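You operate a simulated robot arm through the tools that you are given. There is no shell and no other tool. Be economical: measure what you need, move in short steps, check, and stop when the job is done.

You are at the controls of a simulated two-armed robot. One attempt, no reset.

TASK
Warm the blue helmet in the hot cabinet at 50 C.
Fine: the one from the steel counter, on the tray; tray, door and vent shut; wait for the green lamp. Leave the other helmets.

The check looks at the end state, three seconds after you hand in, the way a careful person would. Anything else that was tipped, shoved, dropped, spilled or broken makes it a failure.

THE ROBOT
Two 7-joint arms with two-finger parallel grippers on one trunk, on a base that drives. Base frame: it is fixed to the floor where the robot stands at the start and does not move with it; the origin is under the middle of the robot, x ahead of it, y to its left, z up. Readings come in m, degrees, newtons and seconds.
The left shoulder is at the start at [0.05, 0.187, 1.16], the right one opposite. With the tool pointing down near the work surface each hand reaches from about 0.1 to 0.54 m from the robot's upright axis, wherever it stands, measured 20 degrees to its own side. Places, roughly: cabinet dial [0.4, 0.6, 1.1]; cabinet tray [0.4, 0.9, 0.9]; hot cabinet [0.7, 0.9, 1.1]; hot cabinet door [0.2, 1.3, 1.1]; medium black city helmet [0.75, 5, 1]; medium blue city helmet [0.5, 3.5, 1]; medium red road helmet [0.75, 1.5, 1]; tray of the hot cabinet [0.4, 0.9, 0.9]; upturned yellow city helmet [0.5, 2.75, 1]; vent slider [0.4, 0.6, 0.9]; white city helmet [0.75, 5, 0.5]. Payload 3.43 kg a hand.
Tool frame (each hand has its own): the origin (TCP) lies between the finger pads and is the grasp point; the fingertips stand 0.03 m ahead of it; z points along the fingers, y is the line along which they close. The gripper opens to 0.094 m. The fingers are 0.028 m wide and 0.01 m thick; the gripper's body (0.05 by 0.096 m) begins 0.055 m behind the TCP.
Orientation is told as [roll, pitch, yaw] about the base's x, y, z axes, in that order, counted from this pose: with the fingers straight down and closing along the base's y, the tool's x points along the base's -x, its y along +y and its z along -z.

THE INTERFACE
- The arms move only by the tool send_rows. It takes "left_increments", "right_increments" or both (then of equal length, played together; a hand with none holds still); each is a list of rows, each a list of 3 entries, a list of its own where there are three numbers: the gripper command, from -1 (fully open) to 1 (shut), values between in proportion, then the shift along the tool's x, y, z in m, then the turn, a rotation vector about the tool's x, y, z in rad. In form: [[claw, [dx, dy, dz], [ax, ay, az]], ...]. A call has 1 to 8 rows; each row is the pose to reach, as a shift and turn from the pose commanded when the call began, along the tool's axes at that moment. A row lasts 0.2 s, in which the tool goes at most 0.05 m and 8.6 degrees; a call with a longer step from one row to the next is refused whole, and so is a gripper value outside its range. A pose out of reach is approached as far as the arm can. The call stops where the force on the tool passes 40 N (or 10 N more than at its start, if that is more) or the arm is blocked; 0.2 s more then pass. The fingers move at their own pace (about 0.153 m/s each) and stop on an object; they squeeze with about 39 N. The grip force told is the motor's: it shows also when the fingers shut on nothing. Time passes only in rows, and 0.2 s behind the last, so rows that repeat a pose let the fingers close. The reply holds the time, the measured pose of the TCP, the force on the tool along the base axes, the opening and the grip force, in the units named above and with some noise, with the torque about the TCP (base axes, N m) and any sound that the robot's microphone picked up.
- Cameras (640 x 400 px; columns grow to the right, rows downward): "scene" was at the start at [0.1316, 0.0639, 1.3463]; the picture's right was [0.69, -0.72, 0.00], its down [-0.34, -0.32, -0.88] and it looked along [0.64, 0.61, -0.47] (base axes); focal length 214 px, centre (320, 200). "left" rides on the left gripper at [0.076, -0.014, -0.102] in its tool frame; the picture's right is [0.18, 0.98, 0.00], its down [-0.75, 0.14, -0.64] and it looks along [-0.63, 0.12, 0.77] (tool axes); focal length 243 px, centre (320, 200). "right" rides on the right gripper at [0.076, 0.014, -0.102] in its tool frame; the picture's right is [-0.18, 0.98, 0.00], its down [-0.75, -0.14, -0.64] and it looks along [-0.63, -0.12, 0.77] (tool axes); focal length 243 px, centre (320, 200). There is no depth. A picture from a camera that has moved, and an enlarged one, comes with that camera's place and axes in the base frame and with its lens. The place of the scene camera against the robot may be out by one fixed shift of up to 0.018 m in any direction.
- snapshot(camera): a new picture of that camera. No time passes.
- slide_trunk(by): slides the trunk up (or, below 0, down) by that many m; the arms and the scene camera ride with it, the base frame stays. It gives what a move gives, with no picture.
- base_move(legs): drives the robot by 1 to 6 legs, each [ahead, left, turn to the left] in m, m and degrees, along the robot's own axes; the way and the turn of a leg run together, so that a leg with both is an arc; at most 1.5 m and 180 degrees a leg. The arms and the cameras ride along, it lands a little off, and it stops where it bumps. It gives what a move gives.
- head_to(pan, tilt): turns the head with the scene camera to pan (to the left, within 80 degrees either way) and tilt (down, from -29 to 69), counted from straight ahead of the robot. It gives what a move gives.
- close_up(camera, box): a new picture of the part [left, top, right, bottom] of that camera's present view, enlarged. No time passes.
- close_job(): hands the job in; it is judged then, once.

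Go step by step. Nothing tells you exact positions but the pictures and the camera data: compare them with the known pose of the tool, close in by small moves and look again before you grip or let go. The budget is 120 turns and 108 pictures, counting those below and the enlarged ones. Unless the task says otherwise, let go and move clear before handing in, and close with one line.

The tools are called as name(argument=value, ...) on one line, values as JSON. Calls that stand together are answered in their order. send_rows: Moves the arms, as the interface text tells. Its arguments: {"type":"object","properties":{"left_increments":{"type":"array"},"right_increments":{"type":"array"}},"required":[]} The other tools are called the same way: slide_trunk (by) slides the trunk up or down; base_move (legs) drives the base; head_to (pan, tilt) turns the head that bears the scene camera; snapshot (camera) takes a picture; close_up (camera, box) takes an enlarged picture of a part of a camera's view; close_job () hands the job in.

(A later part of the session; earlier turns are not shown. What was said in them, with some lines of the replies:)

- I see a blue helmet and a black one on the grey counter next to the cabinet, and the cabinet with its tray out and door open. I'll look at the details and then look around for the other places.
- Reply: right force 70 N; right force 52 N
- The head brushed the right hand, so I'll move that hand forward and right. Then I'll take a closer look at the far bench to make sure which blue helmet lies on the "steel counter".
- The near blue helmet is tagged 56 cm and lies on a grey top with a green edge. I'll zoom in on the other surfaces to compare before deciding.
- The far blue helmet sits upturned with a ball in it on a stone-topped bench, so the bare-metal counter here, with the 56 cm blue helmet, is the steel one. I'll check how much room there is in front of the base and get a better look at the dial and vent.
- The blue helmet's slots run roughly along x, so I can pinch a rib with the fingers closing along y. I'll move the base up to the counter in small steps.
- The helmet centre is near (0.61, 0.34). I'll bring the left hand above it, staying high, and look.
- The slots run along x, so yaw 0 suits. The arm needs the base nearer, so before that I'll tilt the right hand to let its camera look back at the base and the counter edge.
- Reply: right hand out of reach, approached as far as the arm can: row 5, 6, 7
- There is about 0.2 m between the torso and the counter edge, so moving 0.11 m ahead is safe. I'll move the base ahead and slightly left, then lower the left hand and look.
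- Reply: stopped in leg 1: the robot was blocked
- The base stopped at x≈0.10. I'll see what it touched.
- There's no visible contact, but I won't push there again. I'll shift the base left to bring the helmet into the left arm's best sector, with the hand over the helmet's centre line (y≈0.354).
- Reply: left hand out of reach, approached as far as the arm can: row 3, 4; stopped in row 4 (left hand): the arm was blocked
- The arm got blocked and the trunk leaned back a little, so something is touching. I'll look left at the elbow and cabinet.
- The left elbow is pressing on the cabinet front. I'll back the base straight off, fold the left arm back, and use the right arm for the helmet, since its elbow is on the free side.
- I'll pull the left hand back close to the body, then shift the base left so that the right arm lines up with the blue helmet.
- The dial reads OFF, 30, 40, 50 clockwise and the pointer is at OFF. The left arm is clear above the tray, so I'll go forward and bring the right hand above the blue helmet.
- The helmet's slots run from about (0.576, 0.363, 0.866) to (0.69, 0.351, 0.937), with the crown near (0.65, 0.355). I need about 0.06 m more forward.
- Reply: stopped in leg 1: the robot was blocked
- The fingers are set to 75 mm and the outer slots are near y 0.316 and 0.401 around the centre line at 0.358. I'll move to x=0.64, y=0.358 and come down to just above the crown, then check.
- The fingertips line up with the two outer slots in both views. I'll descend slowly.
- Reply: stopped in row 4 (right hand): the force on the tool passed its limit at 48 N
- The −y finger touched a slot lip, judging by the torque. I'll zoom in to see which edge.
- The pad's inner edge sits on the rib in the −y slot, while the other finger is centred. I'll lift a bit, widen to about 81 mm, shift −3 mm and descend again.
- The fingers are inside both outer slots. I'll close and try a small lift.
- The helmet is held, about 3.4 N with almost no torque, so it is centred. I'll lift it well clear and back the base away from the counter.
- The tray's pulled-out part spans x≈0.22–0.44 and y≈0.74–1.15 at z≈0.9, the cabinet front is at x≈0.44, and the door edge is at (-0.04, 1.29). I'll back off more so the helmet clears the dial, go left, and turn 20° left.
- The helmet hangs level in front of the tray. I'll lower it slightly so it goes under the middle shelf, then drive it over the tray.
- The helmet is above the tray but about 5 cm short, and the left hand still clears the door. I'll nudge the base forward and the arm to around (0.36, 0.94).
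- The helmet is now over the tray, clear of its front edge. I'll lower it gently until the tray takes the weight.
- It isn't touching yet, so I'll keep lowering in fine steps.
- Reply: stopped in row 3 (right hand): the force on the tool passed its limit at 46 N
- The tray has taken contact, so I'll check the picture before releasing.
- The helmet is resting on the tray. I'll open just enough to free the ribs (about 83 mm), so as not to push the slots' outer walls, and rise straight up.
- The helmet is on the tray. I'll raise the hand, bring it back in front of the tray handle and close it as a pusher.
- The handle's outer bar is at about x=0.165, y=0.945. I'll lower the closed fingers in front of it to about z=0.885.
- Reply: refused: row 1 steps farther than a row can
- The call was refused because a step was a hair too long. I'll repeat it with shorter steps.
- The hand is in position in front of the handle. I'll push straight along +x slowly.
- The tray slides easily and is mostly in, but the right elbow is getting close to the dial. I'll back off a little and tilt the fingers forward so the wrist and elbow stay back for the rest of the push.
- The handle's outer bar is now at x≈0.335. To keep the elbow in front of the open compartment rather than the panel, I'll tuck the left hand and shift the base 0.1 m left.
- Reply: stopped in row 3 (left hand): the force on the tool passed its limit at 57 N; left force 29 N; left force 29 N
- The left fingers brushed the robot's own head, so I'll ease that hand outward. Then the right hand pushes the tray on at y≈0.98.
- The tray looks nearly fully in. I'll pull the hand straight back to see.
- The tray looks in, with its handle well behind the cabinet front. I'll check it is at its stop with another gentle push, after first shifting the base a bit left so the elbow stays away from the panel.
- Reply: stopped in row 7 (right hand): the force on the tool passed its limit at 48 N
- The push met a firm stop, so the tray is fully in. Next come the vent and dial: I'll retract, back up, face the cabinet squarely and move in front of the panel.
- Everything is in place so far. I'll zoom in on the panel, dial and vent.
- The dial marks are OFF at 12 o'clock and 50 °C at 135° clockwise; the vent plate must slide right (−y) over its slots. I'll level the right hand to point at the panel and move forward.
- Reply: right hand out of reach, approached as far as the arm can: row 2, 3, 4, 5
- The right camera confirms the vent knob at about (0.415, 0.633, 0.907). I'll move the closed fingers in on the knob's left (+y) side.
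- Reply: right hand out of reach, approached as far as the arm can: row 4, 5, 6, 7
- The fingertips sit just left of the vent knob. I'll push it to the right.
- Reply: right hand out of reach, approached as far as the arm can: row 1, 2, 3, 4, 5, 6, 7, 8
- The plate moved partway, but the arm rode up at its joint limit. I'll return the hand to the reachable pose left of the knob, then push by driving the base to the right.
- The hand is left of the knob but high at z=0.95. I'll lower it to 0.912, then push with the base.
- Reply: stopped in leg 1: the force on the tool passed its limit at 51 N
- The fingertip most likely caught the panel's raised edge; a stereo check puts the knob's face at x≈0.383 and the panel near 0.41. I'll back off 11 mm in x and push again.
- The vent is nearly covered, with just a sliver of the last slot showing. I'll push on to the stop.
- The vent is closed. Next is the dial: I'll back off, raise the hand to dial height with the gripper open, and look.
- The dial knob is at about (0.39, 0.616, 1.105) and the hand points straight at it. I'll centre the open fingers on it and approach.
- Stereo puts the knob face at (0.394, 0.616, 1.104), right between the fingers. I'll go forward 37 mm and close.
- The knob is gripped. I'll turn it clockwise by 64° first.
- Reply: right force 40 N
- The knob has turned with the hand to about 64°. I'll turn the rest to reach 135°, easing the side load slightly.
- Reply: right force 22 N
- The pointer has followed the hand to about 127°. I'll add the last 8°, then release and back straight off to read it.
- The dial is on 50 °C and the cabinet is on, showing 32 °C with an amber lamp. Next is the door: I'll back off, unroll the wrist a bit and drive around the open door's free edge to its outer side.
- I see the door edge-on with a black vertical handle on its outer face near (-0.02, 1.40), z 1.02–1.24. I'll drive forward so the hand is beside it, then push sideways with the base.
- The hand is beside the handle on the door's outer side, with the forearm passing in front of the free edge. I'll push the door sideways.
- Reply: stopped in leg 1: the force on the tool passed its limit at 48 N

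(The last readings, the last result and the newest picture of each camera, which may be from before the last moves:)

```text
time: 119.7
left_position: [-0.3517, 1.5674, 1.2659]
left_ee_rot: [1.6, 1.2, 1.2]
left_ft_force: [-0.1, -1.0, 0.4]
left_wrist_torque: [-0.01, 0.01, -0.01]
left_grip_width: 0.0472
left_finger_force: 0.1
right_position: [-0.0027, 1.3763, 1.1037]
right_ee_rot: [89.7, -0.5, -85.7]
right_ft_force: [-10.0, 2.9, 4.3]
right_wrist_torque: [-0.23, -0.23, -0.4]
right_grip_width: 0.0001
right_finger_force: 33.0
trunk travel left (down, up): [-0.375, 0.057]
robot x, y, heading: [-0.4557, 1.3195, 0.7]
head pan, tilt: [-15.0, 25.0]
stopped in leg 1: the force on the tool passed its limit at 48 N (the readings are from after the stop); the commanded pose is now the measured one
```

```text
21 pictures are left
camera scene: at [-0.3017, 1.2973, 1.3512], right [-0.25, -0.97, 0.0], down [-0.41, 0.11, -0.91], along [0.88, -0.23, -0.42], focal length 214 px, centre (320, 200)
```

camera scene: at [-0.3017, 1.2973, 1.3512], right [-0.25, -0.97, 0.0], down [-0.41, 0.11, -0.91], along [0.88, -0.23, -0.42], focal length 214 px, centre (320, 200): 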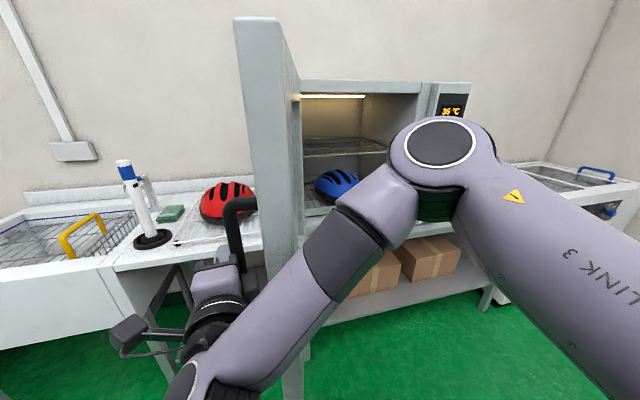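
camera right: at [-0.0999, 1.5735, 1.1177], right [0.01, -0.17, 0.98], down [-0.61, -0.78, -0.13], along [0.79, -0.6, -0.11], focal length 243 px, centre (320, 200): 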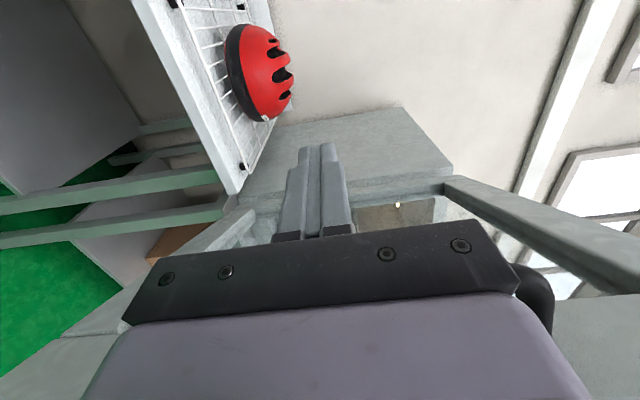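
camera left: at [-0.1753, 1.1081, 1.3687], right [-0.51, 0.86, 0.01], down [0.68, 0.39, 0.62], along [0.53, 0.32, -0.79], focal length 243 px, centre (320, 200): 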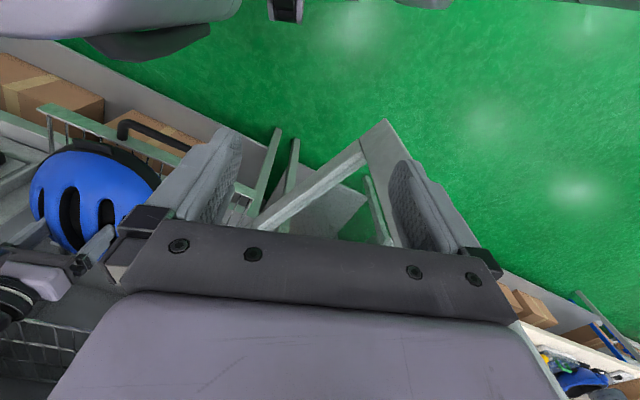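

The door moved some, but the load is partly along x. I'll check how the fingers meet the handle.

snapshot(camera="right")

close_up(camera="scene", box=[150, 170, 330, 330])

```text
20 pictures are left
camera right: at [-0.111, 1.4442, 1.1179], right [0.02, -0.18, 0.98], down [-0.58, -0.8, -0.13], along [0.81, -0.57, -0.12], focal length 243 px, centre (320, 200)
```

right: 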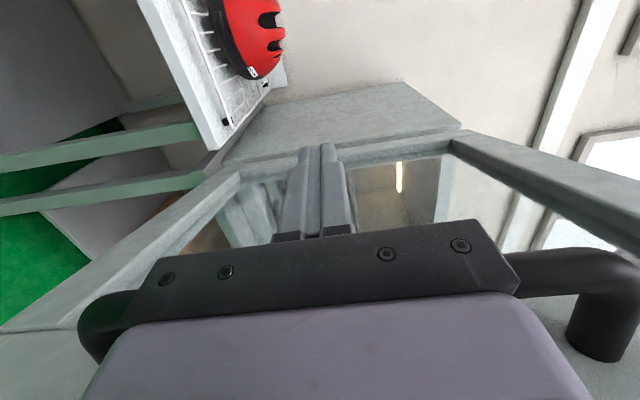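

```text
2.50 times, centred on (240, 250) of scene
camera zoom: at [-0.3017, 1.2973, 1.3512], right [-0.25, -0.97, 0.0], down [-0.41, 0.11, -0.91], along [0.88, -0.23, -0.42], focal length 536 px, centre (520, 75)
```

zoom: 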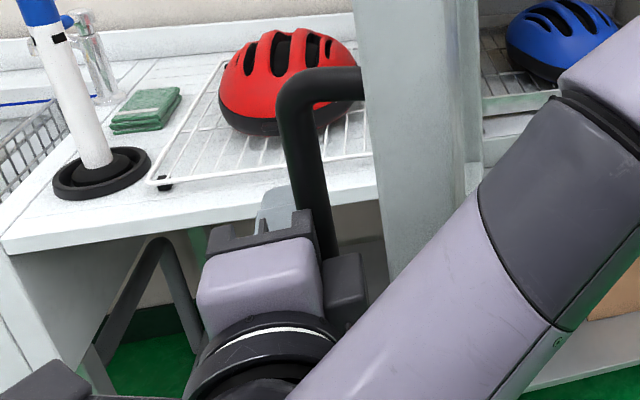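

The handle rests against the gripper body, which is a usable push contact. I'll continue in small legs.

base_move(legs=[[0, -0.05, 0], [0.01, -0.05, 0], [0.02, -0.05, 0]])

snapshot(camera="scene")

```text
time: 120.6
left_position: [-0.3513, 1.544, 1.2661]
left_ee_rot: [1.5, 1.2, 1.3]
left_ft_force: [-0.4, 0.6, 0.1]
left_wrist_torque: [0.02, 0.0, -0.01]
left_grip_width: 0.0469
left_finger_force: 0.0
right_position: [-0.0092, 1.3576, 1.1028]
right_ee_rot: [89.4, -0.3, -84.3]
right_ft_force: [-10.3, 2.6, 5.1]
right_wrist_torque: [-0.24, -0.25, -0.41]
right_grip_width: 0.0
right_finger_force: 32.7
trunk travel left (down, up): [-0.375, 0.057]
robot x, y, heading: [-0.457, 1.2933, 0.5]
head pan, tilt: [-15.0, 25.0]
stopped in leg 1: the force on the tool passed its limit at 46 N (the readings are from after the stop); the commanded pose is now the measured one
```

```text
18 pictures are left
camera scene: at [-0.3022, 1.2733, 1.3511], right [-0.25, -0.97, 0.0], down [-0.41, 0.11, -0.91], along [0.88, -0.23, -0.42], focal length 214 px, centre (320, 200)
```

scene: 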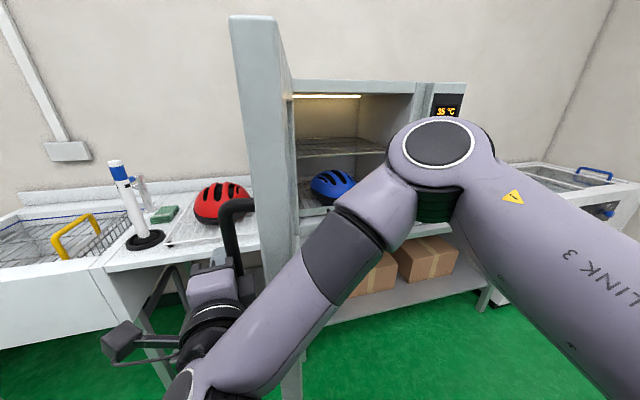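

The handle bar is catching on the step in front of the gripper body, and past 90° the door first swings a little toward −x. I'll back up slightly while pushing sideways.

base_move(legs=[[-0.015, 0, 0], [-0.008, -0.05, 0], [-0.002, -0.05, 0], [0.004, -0.05, 0]])

snapshot(camera="scene")

```text
time: 123.5
left_position: [-0.3678, 1.3946, 1.2652]
left_ee_rot: [1.6, 1.4, 1.3]
left_ft_force: [-0.5, -1.4, 0.2]
left_wrist_torque: [0.04, 0.04, -0.02]
left_grip_width: 0.0471
left_finger_force: 0.1
right_position: [-0.0261, 1.2059, 1.1016]
right_ee_rot: [89.4, -0.2, -84.8]
right_ft_force: [-0.5, 0.1, -0.4]
right_wrist_torque: [0.0, 0.01, 0.03]
right_grip_width: 0.0
right_finger_force: 32.8
trunk travel left (down, up): [-0.375, 0.057]
robot x, y, heading: [-0.4753, 1.144, 0.4]
head pan, tilt: [-15.0, 25.0]
```

```text
17 pictures are left
camera scene: at [-0.3194, 1.1229, 1.3509], right [-0.25, -0.97, 0.0], down [-0.41, 0.11, -0.91], along [0.88, -0.23, -0.42], focal length 214 px, centre (320, 200)
```

scene: 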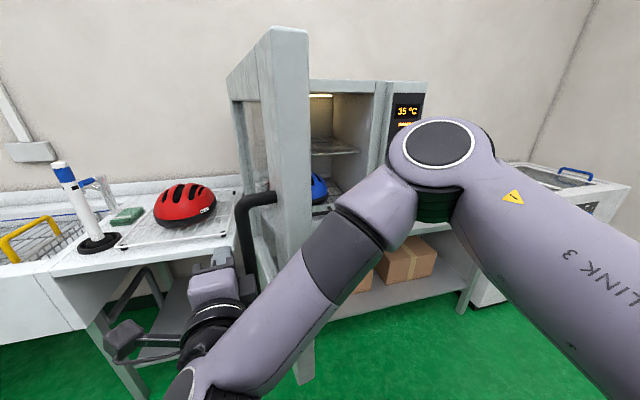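

The door is swinging now. I'll follow its arc with the base.

base_move(legs=[[0.008, -0.065, 0], [0.02, -0.065, 0], [0.035, -0.07, 0], [0.045, -0.065, 0]])

snapshot(camera="scene")

```text
time: 126.1
left_position: [-0.3331, 1.2514, 1.2646]
left_ee_rot: [1.6, 1.4, 1.2]
left_ft_force: [0.1, 0.1, 0.3]
left_wrist_torque: [-0.04, -0.02, 0.01]
left_grip_width: 0.0469
left_finger_force: 0.0
right_position: [0.0089, 1.0641, 1.0999]
right_ee_rot: [89.1, -0.2, -84.4]
right_ft_force: [0.4, 0.6, -0.6]
right_wrist_torque: [-0.01, -0.03, -0.03]
right_grip_width: 0.0001
right_finger_force: 33.1
trunk travel left (down, up): [-0.375, 0.057]
robot x, y, heading: [-0.4377, 1.0023, 0.6]
head pan, tilt: [-15.0, 25.0]
stopped in leg 3: the robot was blocked; the commanded pose is now the measured one
```

```text
16 pictures are left
camera scene: at [-0.2832, 0.9804, 1.3508], right [-0.25, -0.97, 0.0], down [-0.41, 0.11, -0.91], along [0.88, -0.23, -0.42], focal length 214 px, centre (320, 200)
```

scene: 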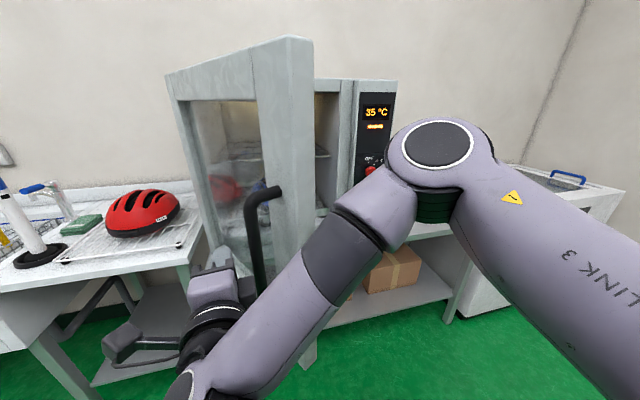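

The door is about halfway, and the forearm now blocks the base against the door edge. I'll back off and roll the gripper so its jaws straddle the vertical handle bar, then push it shut along its arc.

base_move(legs=[[-0.2, 0.03, 0]])

send_rows(right_increments=[[0, [0, 0, 0], [0, 0, -0.14]], [-0.5, [0, 0, 0], [0, 0, -0.28]], [-0.9, [0, 0, 0], [0, 0, -0.42]], [-0.9, [0, 0, 0], [0, 0, -0.56]], [-0.9, [0, 0, 0], [0, 0, -0.7]], [-0.9, [0, 0, 0], [0, 0, -0.84]], [-0.9, [0, 0, 0], [0, 0, -0.98]], [-0.9, [0, 0, 0], [0, 0, -1.12]]])

send_rows(right_increments=[[-0.9, [0, 0, 0], [0, 0, -0.14]], [-0.9, [0, 0, 0], [0, 0, -0.28]], [-0.9, [0, 0, 0], [0, 0, -0.42]], [-0.9, [0, 0, 0], [0, 0, -0.44]]])

snapshot(camera="right")

snapshot(camera="scene")

```text
time: 127.7
left_position: [-0.5322, 1.2802, 1.2664]
left_ee_rot: [1.6, 1.3, 1.2]
left_ft_force: [0.4, 0.0, -0.4]
left_wrist_torque: [-0.01, 0.01, 0.01]
left_grip_width: 0.047
left_finger_force: 0.0
right_position: [-0.1889, 1.0926, 1.0996]
right_ee_rot: [89.2, -0.2, -84.3]
right_ft_force: [-0.2, -0.5, 0.7]
right_wrist_torque: [0.0, 0.02, 0.0]
right_grip_width: 0.0001
right_finger_force: 33.3
trunk travel left (down, up): [-0.375, 0.057]
robot x, y, heading: [-0.6341, 1.0307, 0.6]
head pan, tilt: [-15.0, 25.0]
```

```text
time: 129.5
left_position: [-0.5308, 1.2785, 1.2653]
left_ee_rot: [1.5, 1.3, 1.2]
left_ft_force: [0.1, 0.4, 0.0]
left_wrist_torque: [-0.02, 0.03, 0.0]
left_grip_width: 0.0469
left_finger_force: 0.1
right_position: [-0.1826, 1.0849, 1.096]
right_ee_rot: [85.7, -63.9, -81.8]
right_ft_force: [0.2, 0.2, -1.1]
right_wrist_torque: [-0.01, 0.0, -0.01]
right_grip_width: 0.089
right_finger_force: 0.0
trunk travel left (down, up): [-0.375, 0.057]
robot x, y, heading: [-0.637, 1.033, 0.4]
head pan, tilt: [-15.0, 25.0]
```

```text
time: 130.7
left_position: [-0.5304, 1.2795, 1.2654]
left_ee_rot: [1.5, 1.5, 1.2]
left_ft_force: [1.1, -0.4, -0.3]
left_wrist_torque: [-0.01, 0.0, 0.01]
left_grip_width: 0.047
left_finger_force: 0.0
right_position: [-0.1703, 1.0628, 1.0828]
right_ee_rot: [35.0, -83.1, -33.9]
right_ft_force: [0.1, 0.1, 0.4]
right_wrist_torque: [-0.01, 0.0, 0.04]
right_grip_width: 0.0894
right_finger_force: 0.0
trunk travel left (down, up): [-0.375, 0.057]
robot x, y, heading: [-0.6336, 1.0314, 0.4]
head pan, tilt: [-15.0, 25.0]
stopped in row 4 (right hand): the arm was blocked; the commanded pose is now the measured one
```

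```text
15 pictures are left
camera right: at [-0.2809, 1.081, 1.0192], right [0.0, 0.97, 0.25], down [-0.56, -0.2, 0.8], along [0.83, -0.14, 0.54], focal length 243 px, centre (320, 200)
```

right: 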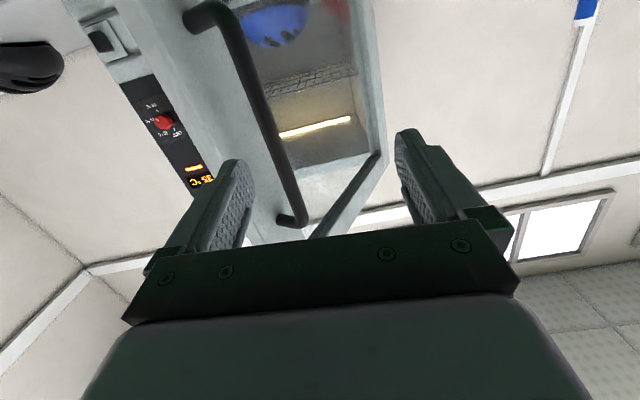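

```text
14 pictures are left
camera scene: at [-0.4816, 1.0087, 1.3509], right [-0.25, -0.97, 0.0], down [-0.41, 0.1, -0.91], along [0.88, -0.22, -0.42], focal length 214 px, centre (320, 200)
```

scene: 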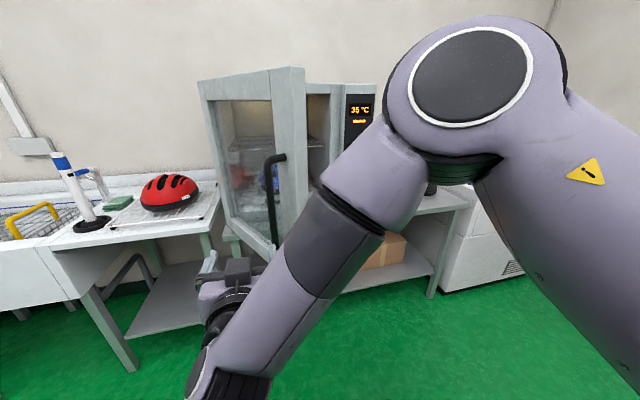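

The handle bar is at about (0.0, 0.99). I'll bring the open jaws close to it and check.

base_move(legs=[[0.09, -0.073, 0]])

snapshot(camera="right")

```text
time: 132.0
left_position: [-0.4405, 1.2071, 1.2656]
left_ee_rot: [1.5, 1.5, 1.2]
left_ft_force: [-0.1, 0.3, -0.8]
left_wrist_torque: [-0.04, 0.02, 0.02]
left_grip_width: 0.0471
left_finger_force: 0.0
right_position: [-0.0802, 0.9918, 1.0835]
right_ee_rot: [34.9, -83.2, -34.0]
right_ft_force: [0.0, 0.2, -0.3]
right_wrist_torque: [-0.04, -0.03, 0.05]
right_grip_width: 0.0892
right_finger_force: 0.0
trunk travel left (down, up): [-0.375, 0.057]
robot x, y, heading: [-0.5513, 0.957, 0.5]
head pan, tilt: [-15.0, 25.0]
```

```text
13 pictures are left
camera right: at [-0.1907, 1.0087, 1.0192], right [0.01, 0.97, 0.25], down [-0.56, -0.2, 0.8], along [0.83, -0.14, 0.54], focal length 243 px, centre (320, 200)
```

right: 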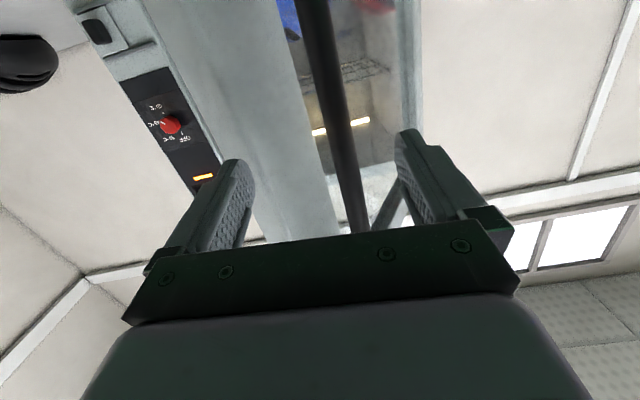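

The new stereo fix gives the bar at about (-0.05, 1.01), already at the fingertips. I'll nudge forward and left, then grip it.

base_move(legs=[[0.025, 0.014, 0]])

send_rows(right_increments=[[0, [0, 0, 0], [0, 0, 0]], [1, [0, 0, 0], [0, 0, 0]], [1, [0, 0, 0], [0, 0, 0]], [1, [0, 0, 0], [0, 0, 0]]])

snapshot(camera="right")

```text
time: 132.9
left_position: [-0.4243, 1.2178, 1.2657]
left_ee_rot: [1.6, 1.3, 1.1]
left_ft_force: [0.1, 0.2, 0.2]
left_wrist_torque: [-0.01, -0.02, -0.01]
left_grip_width: 0.0472
left_finger_force: 0.0
right_position: [-0.0645, 0.9941, 1.0845]
right_ee_rot: [33.6, -83.6, -34.4]
right_ft_force: [-8.6, -5.1, 3.4]
right_wrist_torque: [-0.15, -0.16, -0.58]
right_grip_width: 0.0921
right_finger_force: 1.9
trunk travel left (down, up): [-0.375, 0.057]
robot x, y, heading: [-0.5291, 0.9675, 0.5]
head pan, tilt: [-15.0, 25.0]
stopped in leg 1: the force on the tool passed its limit at 65 N (the readings are from after the stop); the commanded pose is now the measured one
```

```text
time: 133.2
left_position: [-0.4262, 1.2165, 1.266]
left_ee_rot: [1.7, 1.1, 1.2]
left_ft_force: [0.7, 0.1, -0.6]
left_wrist_torque: [-0.01, 0.03, 0.04]
left_grip_width: 0.047
left_finger_force: 0.1
right_position: [-0.0695, 0.9866, 1.0834]
right_ee_rot: [30.0, -83.7, -31.7]
right_ft_force: [-30.5, -18.2, 6.7]
right_wrist_torque: [-0.09, -0.46, -1.66]
right_grip_width: 0.0573
right_finger_force: 9.2
trunk travel left (down, up): [-0.375, 0.057]
robot x, y, heading: [-0.5291, 0.9679, 0.5]
head pan, tilt: [-15.0, 25.0]
stopped in row 1 (right hand): the force on the tool passed its limit at 47 N (the readings are from after the stop); the commanded pose is now the measured one
```

```text
12 pictures are left
camera right: at [-0.1784, 1.0089, 1.0185], right [0.05, 0.97, 0.24], down [-0.57, -0.17, 0.8], along [0.82, -0.18, 0.55], focal length 243 px, centre (320, 200)
```

right: 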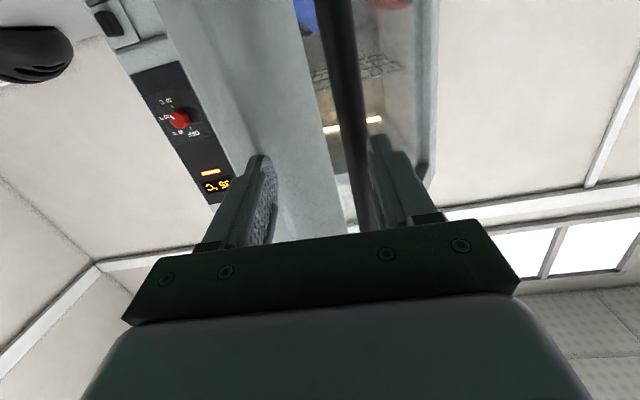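

The −y finger is touching the door's stile, and the force spikes come from pushing too briskly. I'll keep the bar caged between the fingers and push slowly with the arm along the door's arc.

send_rows(right_increments=[[-0.25, [0, 0, -0.004], [0, 0, 0]], [-0.25, [0, -0.006, 0.002], [0, 0, 0]], [-0.25, [0, -0.014, 0.012], [0, 0, 0]], [-0.25, [0, -0.022, 0.022], [0, 0, 0]], [-0.25, [0, -0.03, 0.032], [0, 0, 0]], [-0.25, [0, -0.038, 0.042], [0, 0, 0]], [-0.25, [0, -0.046, 0.053], [0, 0, 0]], [-0.25, [0, -0.053, 0.064], [0, 0, 0]]])

snapshot(camera="scene")

```text
time: 134.3
left_position: [-0.4249, 1.2148, 1.265]
left_ee_rot: [1.7, 1.3, 1.1]
left_ft_force: [0.4, -0.8, 0.9]
left_wrist_torque: [0.0, 0.04, 0.0]
left_grip_width: 0.047
left_finger_force: 0.0
right_position: [-0.0467, 0.9593, 1.0823]
right_ee_rot: [32.1, -84.3, -35.0]
right_ft_force: [-25.3, -16.3, 9.0]
right_wrist_torque: [-0.32, -0.49, -1.65]
right_grip_width: 0.0696
right_finger_force: 9.2
trunk travel left (down, up): [-0.375, 0.057]
robot x, y, heading: [-0.5317, 0.9706, 0.2]
head pan, tilt: [-15.0, 25.0]
stopped in row 5 (right hand): the force on the tool passed its limit at 48 N (the readings are from after the stop); the commanded pose is now the measured one
```

```text
11 pictures are left
camera scene: at [-0.3779, 0.9442, 1.3513], right [-0.25, -0.97, 0.0], down [-0.41, 0.11, -0.91], along [0.88, -0.23, -0.42], focal length 214 px, centre (320, 200)
```

scene: 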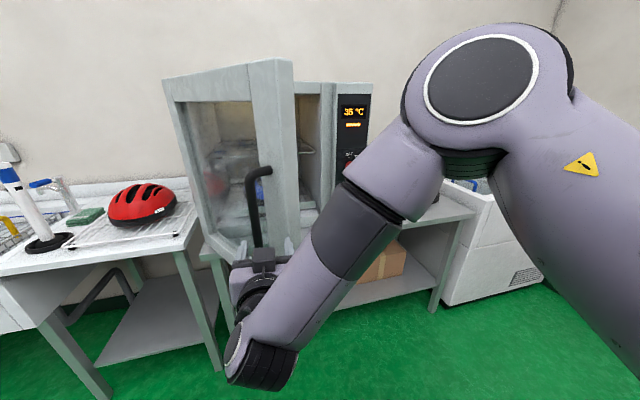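

The force direction shows the −y finger pressing on the door's end face, toward the hinge, which jams it. I'll ease back, recentre on the bar and actually grip it, then move along the true tangent.

send_rows(right_increments=[[-0.7, [0, 0, -0.012], [0, 0, 0]], [-0.7, [0, 0.015, -0.014], [0, 0, 0]], [-0.7, [0, 0.028, -0.012], [0, 0, 0]], [0.0, [0, 0.028, -0.012], [0, 0, 0]], [1, [0, 0.028, -0.012], [0, 0, 0]], [1, [0, 0.028, -0.012], [0, 0, 0]], [1, [0, 0.028, -0.012], [0, 0, 0]]])

snapshot(camera="right")

```text
time: 135.9
left_position: [-0.4211, 1.219, 1.2663]
left_ee_rot: [1.5, 1.4, 1.1]
left_ft_force: [0.5, 0.1, -0.4]
left_wrist_torque: [0.04, -0.02, 0.03]
left_grip_width: 0.0472
left_finger_force: 0.1
right_position: [-0.0537, 0.9919, 1.0822]
right_ee_rot: [30.4, -83.9, -32.4]
right_ft_force: [0.7, -0.4, -0.3]
right_wrist_torque: [0.03, 0.0, 0.04]
right_grip_width: 0.0
right_finger_force: 33.3
trunk travel left (down, up): [-0.375, 0.057]
robot x, y, heading: [-0.5255, 0.9654, 0.4]
head pan, tilt: [-15.0, 25.0]
```

```text
10 pictures are left
camera right: at [-0.1616, 1.0147, 1.0174], right [0.05, 0.97, 0.24], down [-0.58, -0.16, 0.8], along [0.82, -0.18, 0.55], focal length 243 px, centre (320, 200)
```

right: 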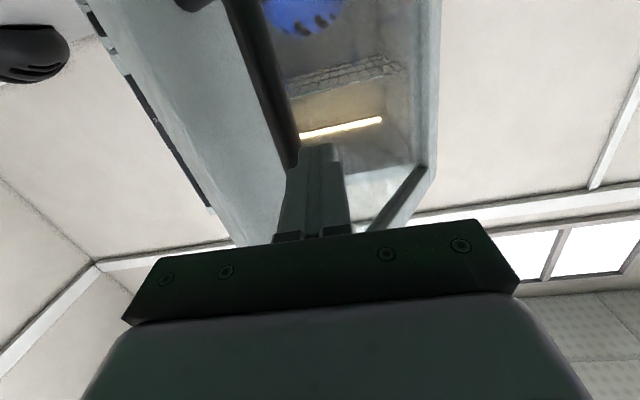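

The closed fingers now sit on the hinge side of the bar, so pushing −y with a bit of +x drives it along its arc. I'll do that slowly.

send_rows(right_increments=[[1, [0, -0.012, 0.006], [0, 0, 0]], [1, [0, -0.026, 0.015], [0, 0, 0]], [1, [0, -0.04, 0.025], [0, 0, 0]], [1, [0, -0.054, 0.036], [0, 0, 0]], [1, [0, -0.068, 0.048], [0, 0, 0]], [1, [0, -0.081, 0.06], [0, 0, 0]], [1, [0, -0.094, 0.073], [0, 0, 0]], [1, [0, -0.106, 0.086], [0, 0, 0]]])

snapshot(camera="scene")

```text
time: 137.7
left_position: [-0.4224, 1.2181, 1.2662]
left_ee_rot: [1.6, 1.4, 1.1]
left_ft_force: [0.3, -0.2, -0.2]
left_wrist_torque: [-0.02, 0.01, 0.01]
left_grip_width: 0.0471
left_finger_force: 0.1
right_position: [0.0284, 0.8841, 1.0678]
right_ee_rot: [30.3, -83.8, -32.4]
right_ft_force: [0.2, -0.7, 0.5]
right_wrist_torque: [0.0, 0.01, 0.03]
right_grip_width: 0.0001
right_finger_force: 32.9
trunk travel left (down, up): [-0.375, 0.057]
robot x, y, heading: [-0.5291, 0.9702, 0.4]
head pan, tilt: [-15.0, 25.0]
```

```text
9 pictures are left
camera scene: at [-0.3738, 0.9464, 1.3508], right [-0.25, -0.97, 0.0], down [-0.41, 0.11, -0.91], along [0.88, -0.23, -0.42], focal length 214 px, centre (320, 200)
```

scene: 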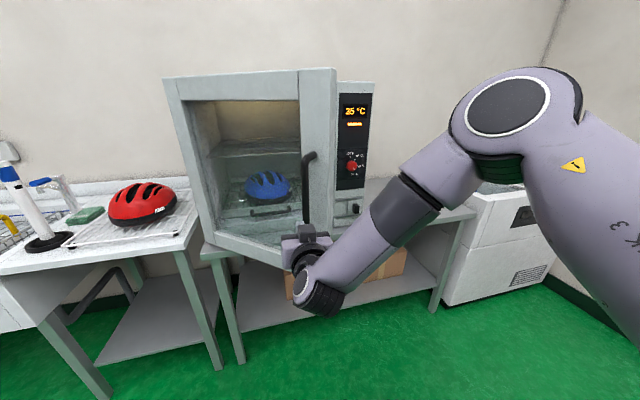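

The door has swung to roughly 65° and moves freely. I'll keep pushing with short base legs, mostly forward.

base_move(legs=[[0.03, -0.025, 0], [0.03, -0.02, 0], [0.03, -0.015, 0], [0.03, -0.012, 0], [0.03, -0.01, 0]])

snapshot(camera="scene")

```text
time: 140.4
left_position: [-0.271, 1.1369, 1.2648]
left_ee_rot: [1.6, 1.3, 1.1]
left_ft_force: [0.9, 0.2, -0.9]
left_wrist_torque: [0.02, 0.03, -0.01]
left_grip_width: 0.047
left_finger_force: 0.0
right_position: [0.1796, 0.8019, 1.0673]
right_ee_rot: [30.2, -83.8, -32.4]
right_ft_force: [-0.1, -0.7, 0.0]
right_wrist_torque: [0.0, -0.07, 0.03]
right_grip_width: 0.0
right_finger_force: 33.3
trunk travel left (down, up): [-0.375, 0.057]
robot x, y, heading: [-0.3762, 0.8881, 0.5]
head pan, tilt: [-15.0, 25.0]
```

```text
8 pictures are left
camera scene: at [-0.2222, 0.8652, 1.3507], right [-0.25, -0.97, 0.0], down [-0.41, 0.11, -0.91], along [0.88, -0.23, -0.42], focal length 214 px, centre (320, 200)
```

scene: 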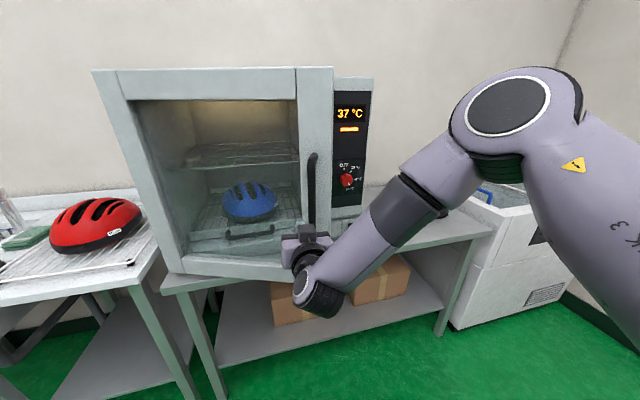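

The door is nearly shut, and 37 °C is showing. I'll carry on forward until it stops.

base_move(legs=[[0.03, -0.004, 0], [0.03, -0.002, 0], [0.03, 0, 0], [0.03, 0, 0], [0.03, 0, 0], [0.03, 0, 0]])

snapshot(camera="scene")

```text
time: 143.5
left_position: [-0.0916, 1.1317, 1.2659]
left_ee_rot: [1.6, 1.4, 1.0]
left_ft_force: [0.4, -0.7, -0.2]
left_wrist_torque: [-0.02, 0.03, 0.0]
left_grip_width: 0.0469
left_finger_force: 0.1
right_position: [0.3609, 0.7973, 1.0674]
right_ee_rot: [30.0, -83.8, -32.1]
right_ft_force: [1.0, -0.5, -0.6]
right_wrist_torque: [0.0, -0.01, 0.03]
right_grip_width: 0.0
right_finger_force: 32.7
trunk travel left (down, up): [-0.375, 0.057]
robot x, y, heading: [-0.1976, 0.882, 0.3]
head pan, tilt: [-15.0, 25.0]
```

```text
7 pictures are left
camera scene: at [-0.0418, 0.8607, 1.3506], right [-0.25, -0.97, 0.0], down [-0.41, 0.11, -0.91], along [0.88, -0.23, -0.42], focal length 214 px, centre (320, 200)
```

scene: 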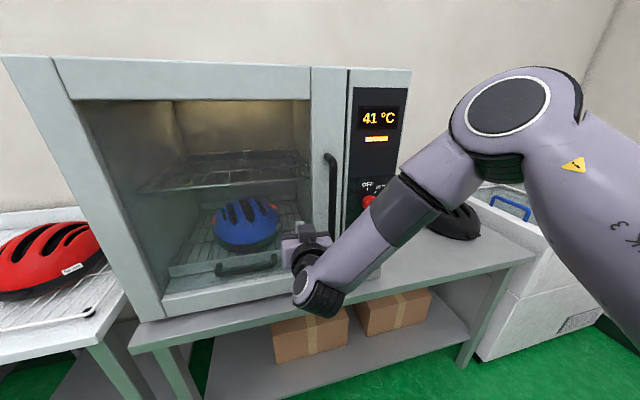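

The door looks shut or very nearly so, and it reads 41 °C. I'll press a little further until I feel the stop.

base_move(legs=[[0.015, 0, 0], [0.015, 0, 0], [0.015, 0, 0]])

close_up(camera="scene", box=[0, 40, 440, 340])

```text
time: 145.1
left_position: [-0.0496, 1.1305, 1.2665]
left_ee_rot: [1.7, 1.2, 1.0]
left_ft_force: [0.3, -0.1, 0.7]
left_wrist_torque: [0.0, -0.02, -0.01]
left_grip_width: 0.0469
left_finger_force: 0.0
right_position: [0.398, 0.7976, 1.0695]
right_ee_rot: [32.5, -84.1, -34.6]
right_ft_force: [-7.2, -1.2, 2.2]
right_wrist_torque: [0.04, -0.15, 0.02]
right_grip_width: 0.0001
right_finger_force: 32.9
trunk travel left (down, up): [-0.375, 0.057]
robot x, y, heading: [-0.1572, 0.8846, 0.3]
head pan, tilt: [-15.0, 25.0]
stopped in leg 3: the force on the tool passed its limit at 57 N (the readings are from after the stop); the commanded pose is now the measured one
```

```text
1.33 times, centred on (220, 190) of scene
camera zoom: at [-0.0017, 0.8606, 1.3511], right [-0.25, -0.97, 0.0], down [-0.41, 0.11, -0.91], along [0.88, -0.23, -0.42], focal length 286 px, centre (453, 213)
```

zoom: 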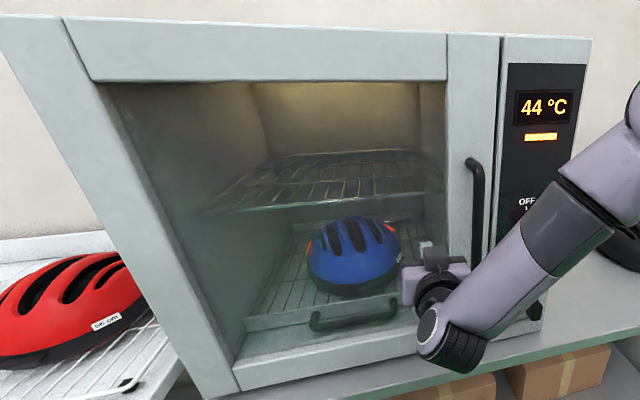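

The door met a firm stop and sits flush, and it reads 44 °C. I'll back away and let time pass.

base_move(legs=[[-0.15, 0, 0], [-0.25, 0, 0]])

send_rows(right_increments=[[0, [0, 0, 0], [0, 0, 0]], [0, [0, 0, 0], [0, 0, 0]], [0, [0, 0, 0], [0, 0, 0]], [0, [0, 0, 0], [0, 0, 0]], [0, [0, 0, 0], [0, 0, 0]], [0, [0, 0, 0], [0, 0, 0]], [0, [0, 0, 0], [0, 0, 0]], [0, [0, 0, 0], [0, 0, 0]]])

head_to(pan=-5, tilt=20)

send_rows(right_increments=[[0, [0, 0, 0], [0, 0, 0]], [0, [0, 0, 0], [0, 0, 0]], [0, [0, 0, 0], [0, 0, 0]], [0, [0, 0, 0], [0, 0, 0]], [0, [0, 0, 0], [0, 0, 0]], [0, [0, 0, 0], [0, 0, 0]], [0, [0, 0, 0], [0, 0, 0]], [0, [0, 0, 0], [0, 0, 0]]])

snapshot(camera="scene")

```text
time: 147.9
left_position: [-0.4467, 1.1294, 1.2645]
left_ee_rot: [1.7, 1.3, 1.0]
left_ft_force: [-0.1, -0.3, 0.8]
left_wrist_torque: [-0.01, -0.01, -0.01]
left_grip_width: 0.0471
left_finger_force: 0.1
right_position: [0.0004, 0.7954, 1.0701]
right_ee_rot: [31.7, -83.9, -33.9]
right_ft_force: [-0.1, -0.8, 0.5]
right_wrist_torque: [-0.03, -0.02, 0.01]
right_grip_width: 0.0
right_finger_force: 33.2
trunk travel left (down, up): [-0.375, 0.057]
robot x, y, heading: [-0.554, 0.8819, 0.4]
head pan, tilt: [-15.0, 25.0]
```

```text
time: 149.7
left_position: [-0.4469, 1.1293, 1.2646]
left_ee_rot: [1.6, 1.3, 0.9]
left_ft_force: [1.4, -0.4, 0.1]
left_wrist_torque: [0.01, -0.04, -0.01]
left_grip_width: 0.0467
left_finger_force: 0.2
right_position: [0.0015, 0.795, 1.0689]
right_ee_rot: [31.5, -84.0, -33.7]
right_ft_force: [0.5, -0.8, 0.1]
right_wrist_torque: [-0.01, 0.0, -0.01]
right_grip_width: 0.047
right_finger_force: 0.1
trunk travel left (down, up): [-0.375, 0.057]
robot x, y, heading: [-0.5554, 0.8803, 0.1]
head pan, tilt: [-15.0, 25.0]
```

```text
time: 150.4
left_position: [-0.4465, 1.1309, 1.2646]
left_ee_rot: [1.6, 1.4, 0.9]
left_ft_force: [0.5, -0.1, 0.4]
left_wrist_torque: [-0.01, -0.01, 0.04]
left_grip_width: 0.0467
left_finger_force: 0.1
right_position: [0.0011, 0.7949, 1.0689]
right_ee_rot: [31.5, -84.0, -33.6]
right_ft_force: [0.0, 0.0, -0.2]
right_wrist_torque: [-0.01, -0.01, -0.01]
right_grip_width: 0.0468
right_finger_force: 0.1
trunk travel left (down, up): [-0.375, 0.057]
robot x, y, heading: [-0.553, 0.8831, -0.0]
head pan, tilt: [-5.0, 20.0]
```

```text
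time: 152.2
left_position: [-0.447, 1.1309, 1.2653]
left_ee_rot: [1.6, 1.4, 0.8]
left_ft_force: [1.0, -0.1, -1.4]
left_wrist_torque: [0.03, -0.01, -0.02]
left_grip_width: 0.0471
left_finger_force: 0.0
right_position: [-0.0001, 0.7953, 1.069]
right_ee_rot: [31.6, -84.0, -33.8]
right_ft_force: [0.4, -0.3, -0.7]
right_wrist_torque: [0.01, 0.0, 0.01]
right_grip_width: 0.0469
right_finger_force: 0.1
trunk travel left (down, up): [-0.375, 0.057]
robot x, y, heading: [-0.5513, 0.8843, 0.5]
head pan, tilt: [-5.0, 20.0]
```

```text
5 pictures are left
camera scene: at [-0.3952, 0.8746, 1.359], right [-0.08, -1.0, 0.0], down [-0.34, 0.03, -0.94], along [0.94, -0.08, -0.34], focal length 214 px, centre (320, 200)
```

scene: 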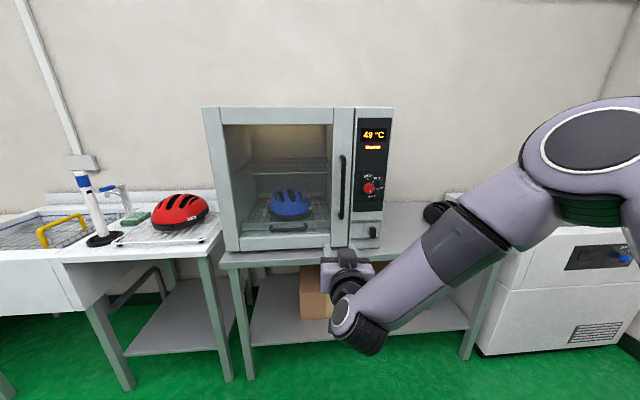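

It reads 49 °C with the lamp still amber, and the door is staying shut. I'll wait several seconds more and then zoom in on the panel.

send_rows(right_increments=[[0, [0, 0, 0], [0, 0, 0]], [0, [0, 0, 0], [0, 0, 0]], [0, [0, 0, 0], [0, 0, 0]], [0, [0, 0, 0], [0, 0, 0]], [0, [0, 0, 0], [0, 0, 0]], [0, [0, 0, 0], [0, 0, 0]], [0, [0, 0, 0], [0, 0, 0]], [0, [0, 0, 0], [0, 0, 0]]])

send_rows(right_increments=[[0, [0, 0, 0], [0, 0, 0]], [0, [0, 0, 0], [0, 0, 0]], [0, [0, 0, 0], [0, 0, 0]], [0, [0, 0, 0], [0, 0, 0]], [0, [0, 0, 0], [0, 0, 0]], [0, [0, 0, 0], [0, 0, 0]], [0, [0, 0, 0], [0, 0, 0]], [0, [0, 0, 0], [0, 0, 0]]])

send_rows(right_increments=[[0, [0, 0, 0], [0, 0, 0]], [0, [0, 0, 0], [0, 0, 0]], [0, [0, 0, 0], [0, 0, 0]], [0, [0, 0, 0], [0, 0, 0]], [0, [0, 0, 0], [0, 0, 0]], [0, [0, 0, 0], [0, 0, 0]], [0, [0, 0, 0], [0, 0, 0]], [0, [0, 0, 0], [0, 0, 0]]])

close_up(camera="scene", box=[190, 90, 410, 265])

```text
time: 154.0
left_position: [-0.4472, 1.1298, 1.2658]
left_ee_rot: [1.6, 1.3, 0.8]
left_ft_force: [0.7, -0.2, 0.7]
left_wrist_torque: [-0.02, -0.02, 0.02]
left_grip_width: 0.0473
left_finger_force: 0.0
right_position: [0.0008, 0.7956, 1.069]
right_ee_rot: [31.5, -84.0, -33.8]
right_ft_force: [0.1, -0.5, -0.3]
right_wrist_torque: [0.0, 0.03, 0.0]
right_grip_width: 0.0469
right_finger_force: 0.0
trunk travel left (down, up): [-0.375, 0.057]
robot x, y, heading: [-0.553, 0.8793, 0.1]
head pan, tilt: [-5.0, 20.0]
```

```text
time: 155.8
left_position: [-0.4449, 1.1294, 1.2649]
left_ee_rot: [1.6, 1.4, 0.9]
left_ft_force: [0.1, -0.6, 0.3]
left_wrist_torque: [-0.01, -0.01, 0.01]
left_grip_width: 0.047
left_finger_force: 0.0
right_position: [-0.001, 0.794, 1.0693]
right_ee_rot: [31.5, -84.0, -33.7]
right_ft_force: [1.4, -0.3, 1.0]
right_wrist_torque: [0.01, 0.01, -0.02]
right_grip_width: 0.0472
right_finger_force: 0.1
trunk travel left (down, up): [-0.375, 0.057]
robot x, y, heading: [-0.5527, 0.8784, 0.3]
head pan, tilt: [-5.0, 20.0]
```

```text
time: 157.6
left_position: [-0.4456, 1.1302, 1.2657]
left_ee_rot: [1.6, 1.4, 0.9]
left_ft_force: [0.2, -0.4, -1.1]
left_wrist_torque: [0.03, 0.01, 0.0]
left_grip_width: 0.0467
left_finger_force: 0.1
right_position: [0.0008, 0.7954, 1.0685]
right_ee_rot: [31.5, -84.0, -33.7]
right_ft_force: [0.0, -0.3, 0.1]
right_wrist_torque: [-0.01, 0.01, 0.0]
right_grip_width: 0.0469
right_finger_force: 0.0
trunk travel left (down, up): [-0.375, 0.057]
robot x, y, heading: [-0.5531, 0.8797, 0.1]
head pan, tilt: [-5.0, 20.0]
```

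```text
2.29 times, centred on (300, 178) of scene
camera zoom: at [-0.3952, 0.8746, 1.359], right [-0.08, -1.0, 0.0], down [-0.34, 0.03, -0.94], along [0.94, -0.08, -0.34], focal length 490 px, centre (366, 251)
```

zoom: 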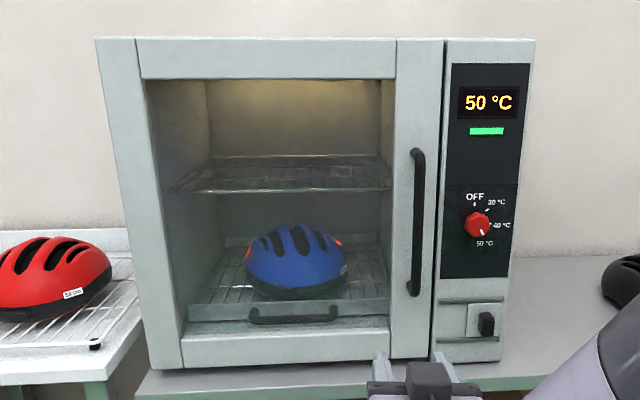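

The panel reads 50 °C with a green lamp, the dial points at 50, and the tray, door and vent are shut with the blue helmet inside. The hands are clear, so I'll hand in.

close_job()

```text
The job is handed in.
```

The blue 56 cm helmet from the steel counter is on the tray in the hot cabinet. The cabinet is set to 50 °C, the tray, door and vent are shut, the display reads 50 °C, and the lamp is green.
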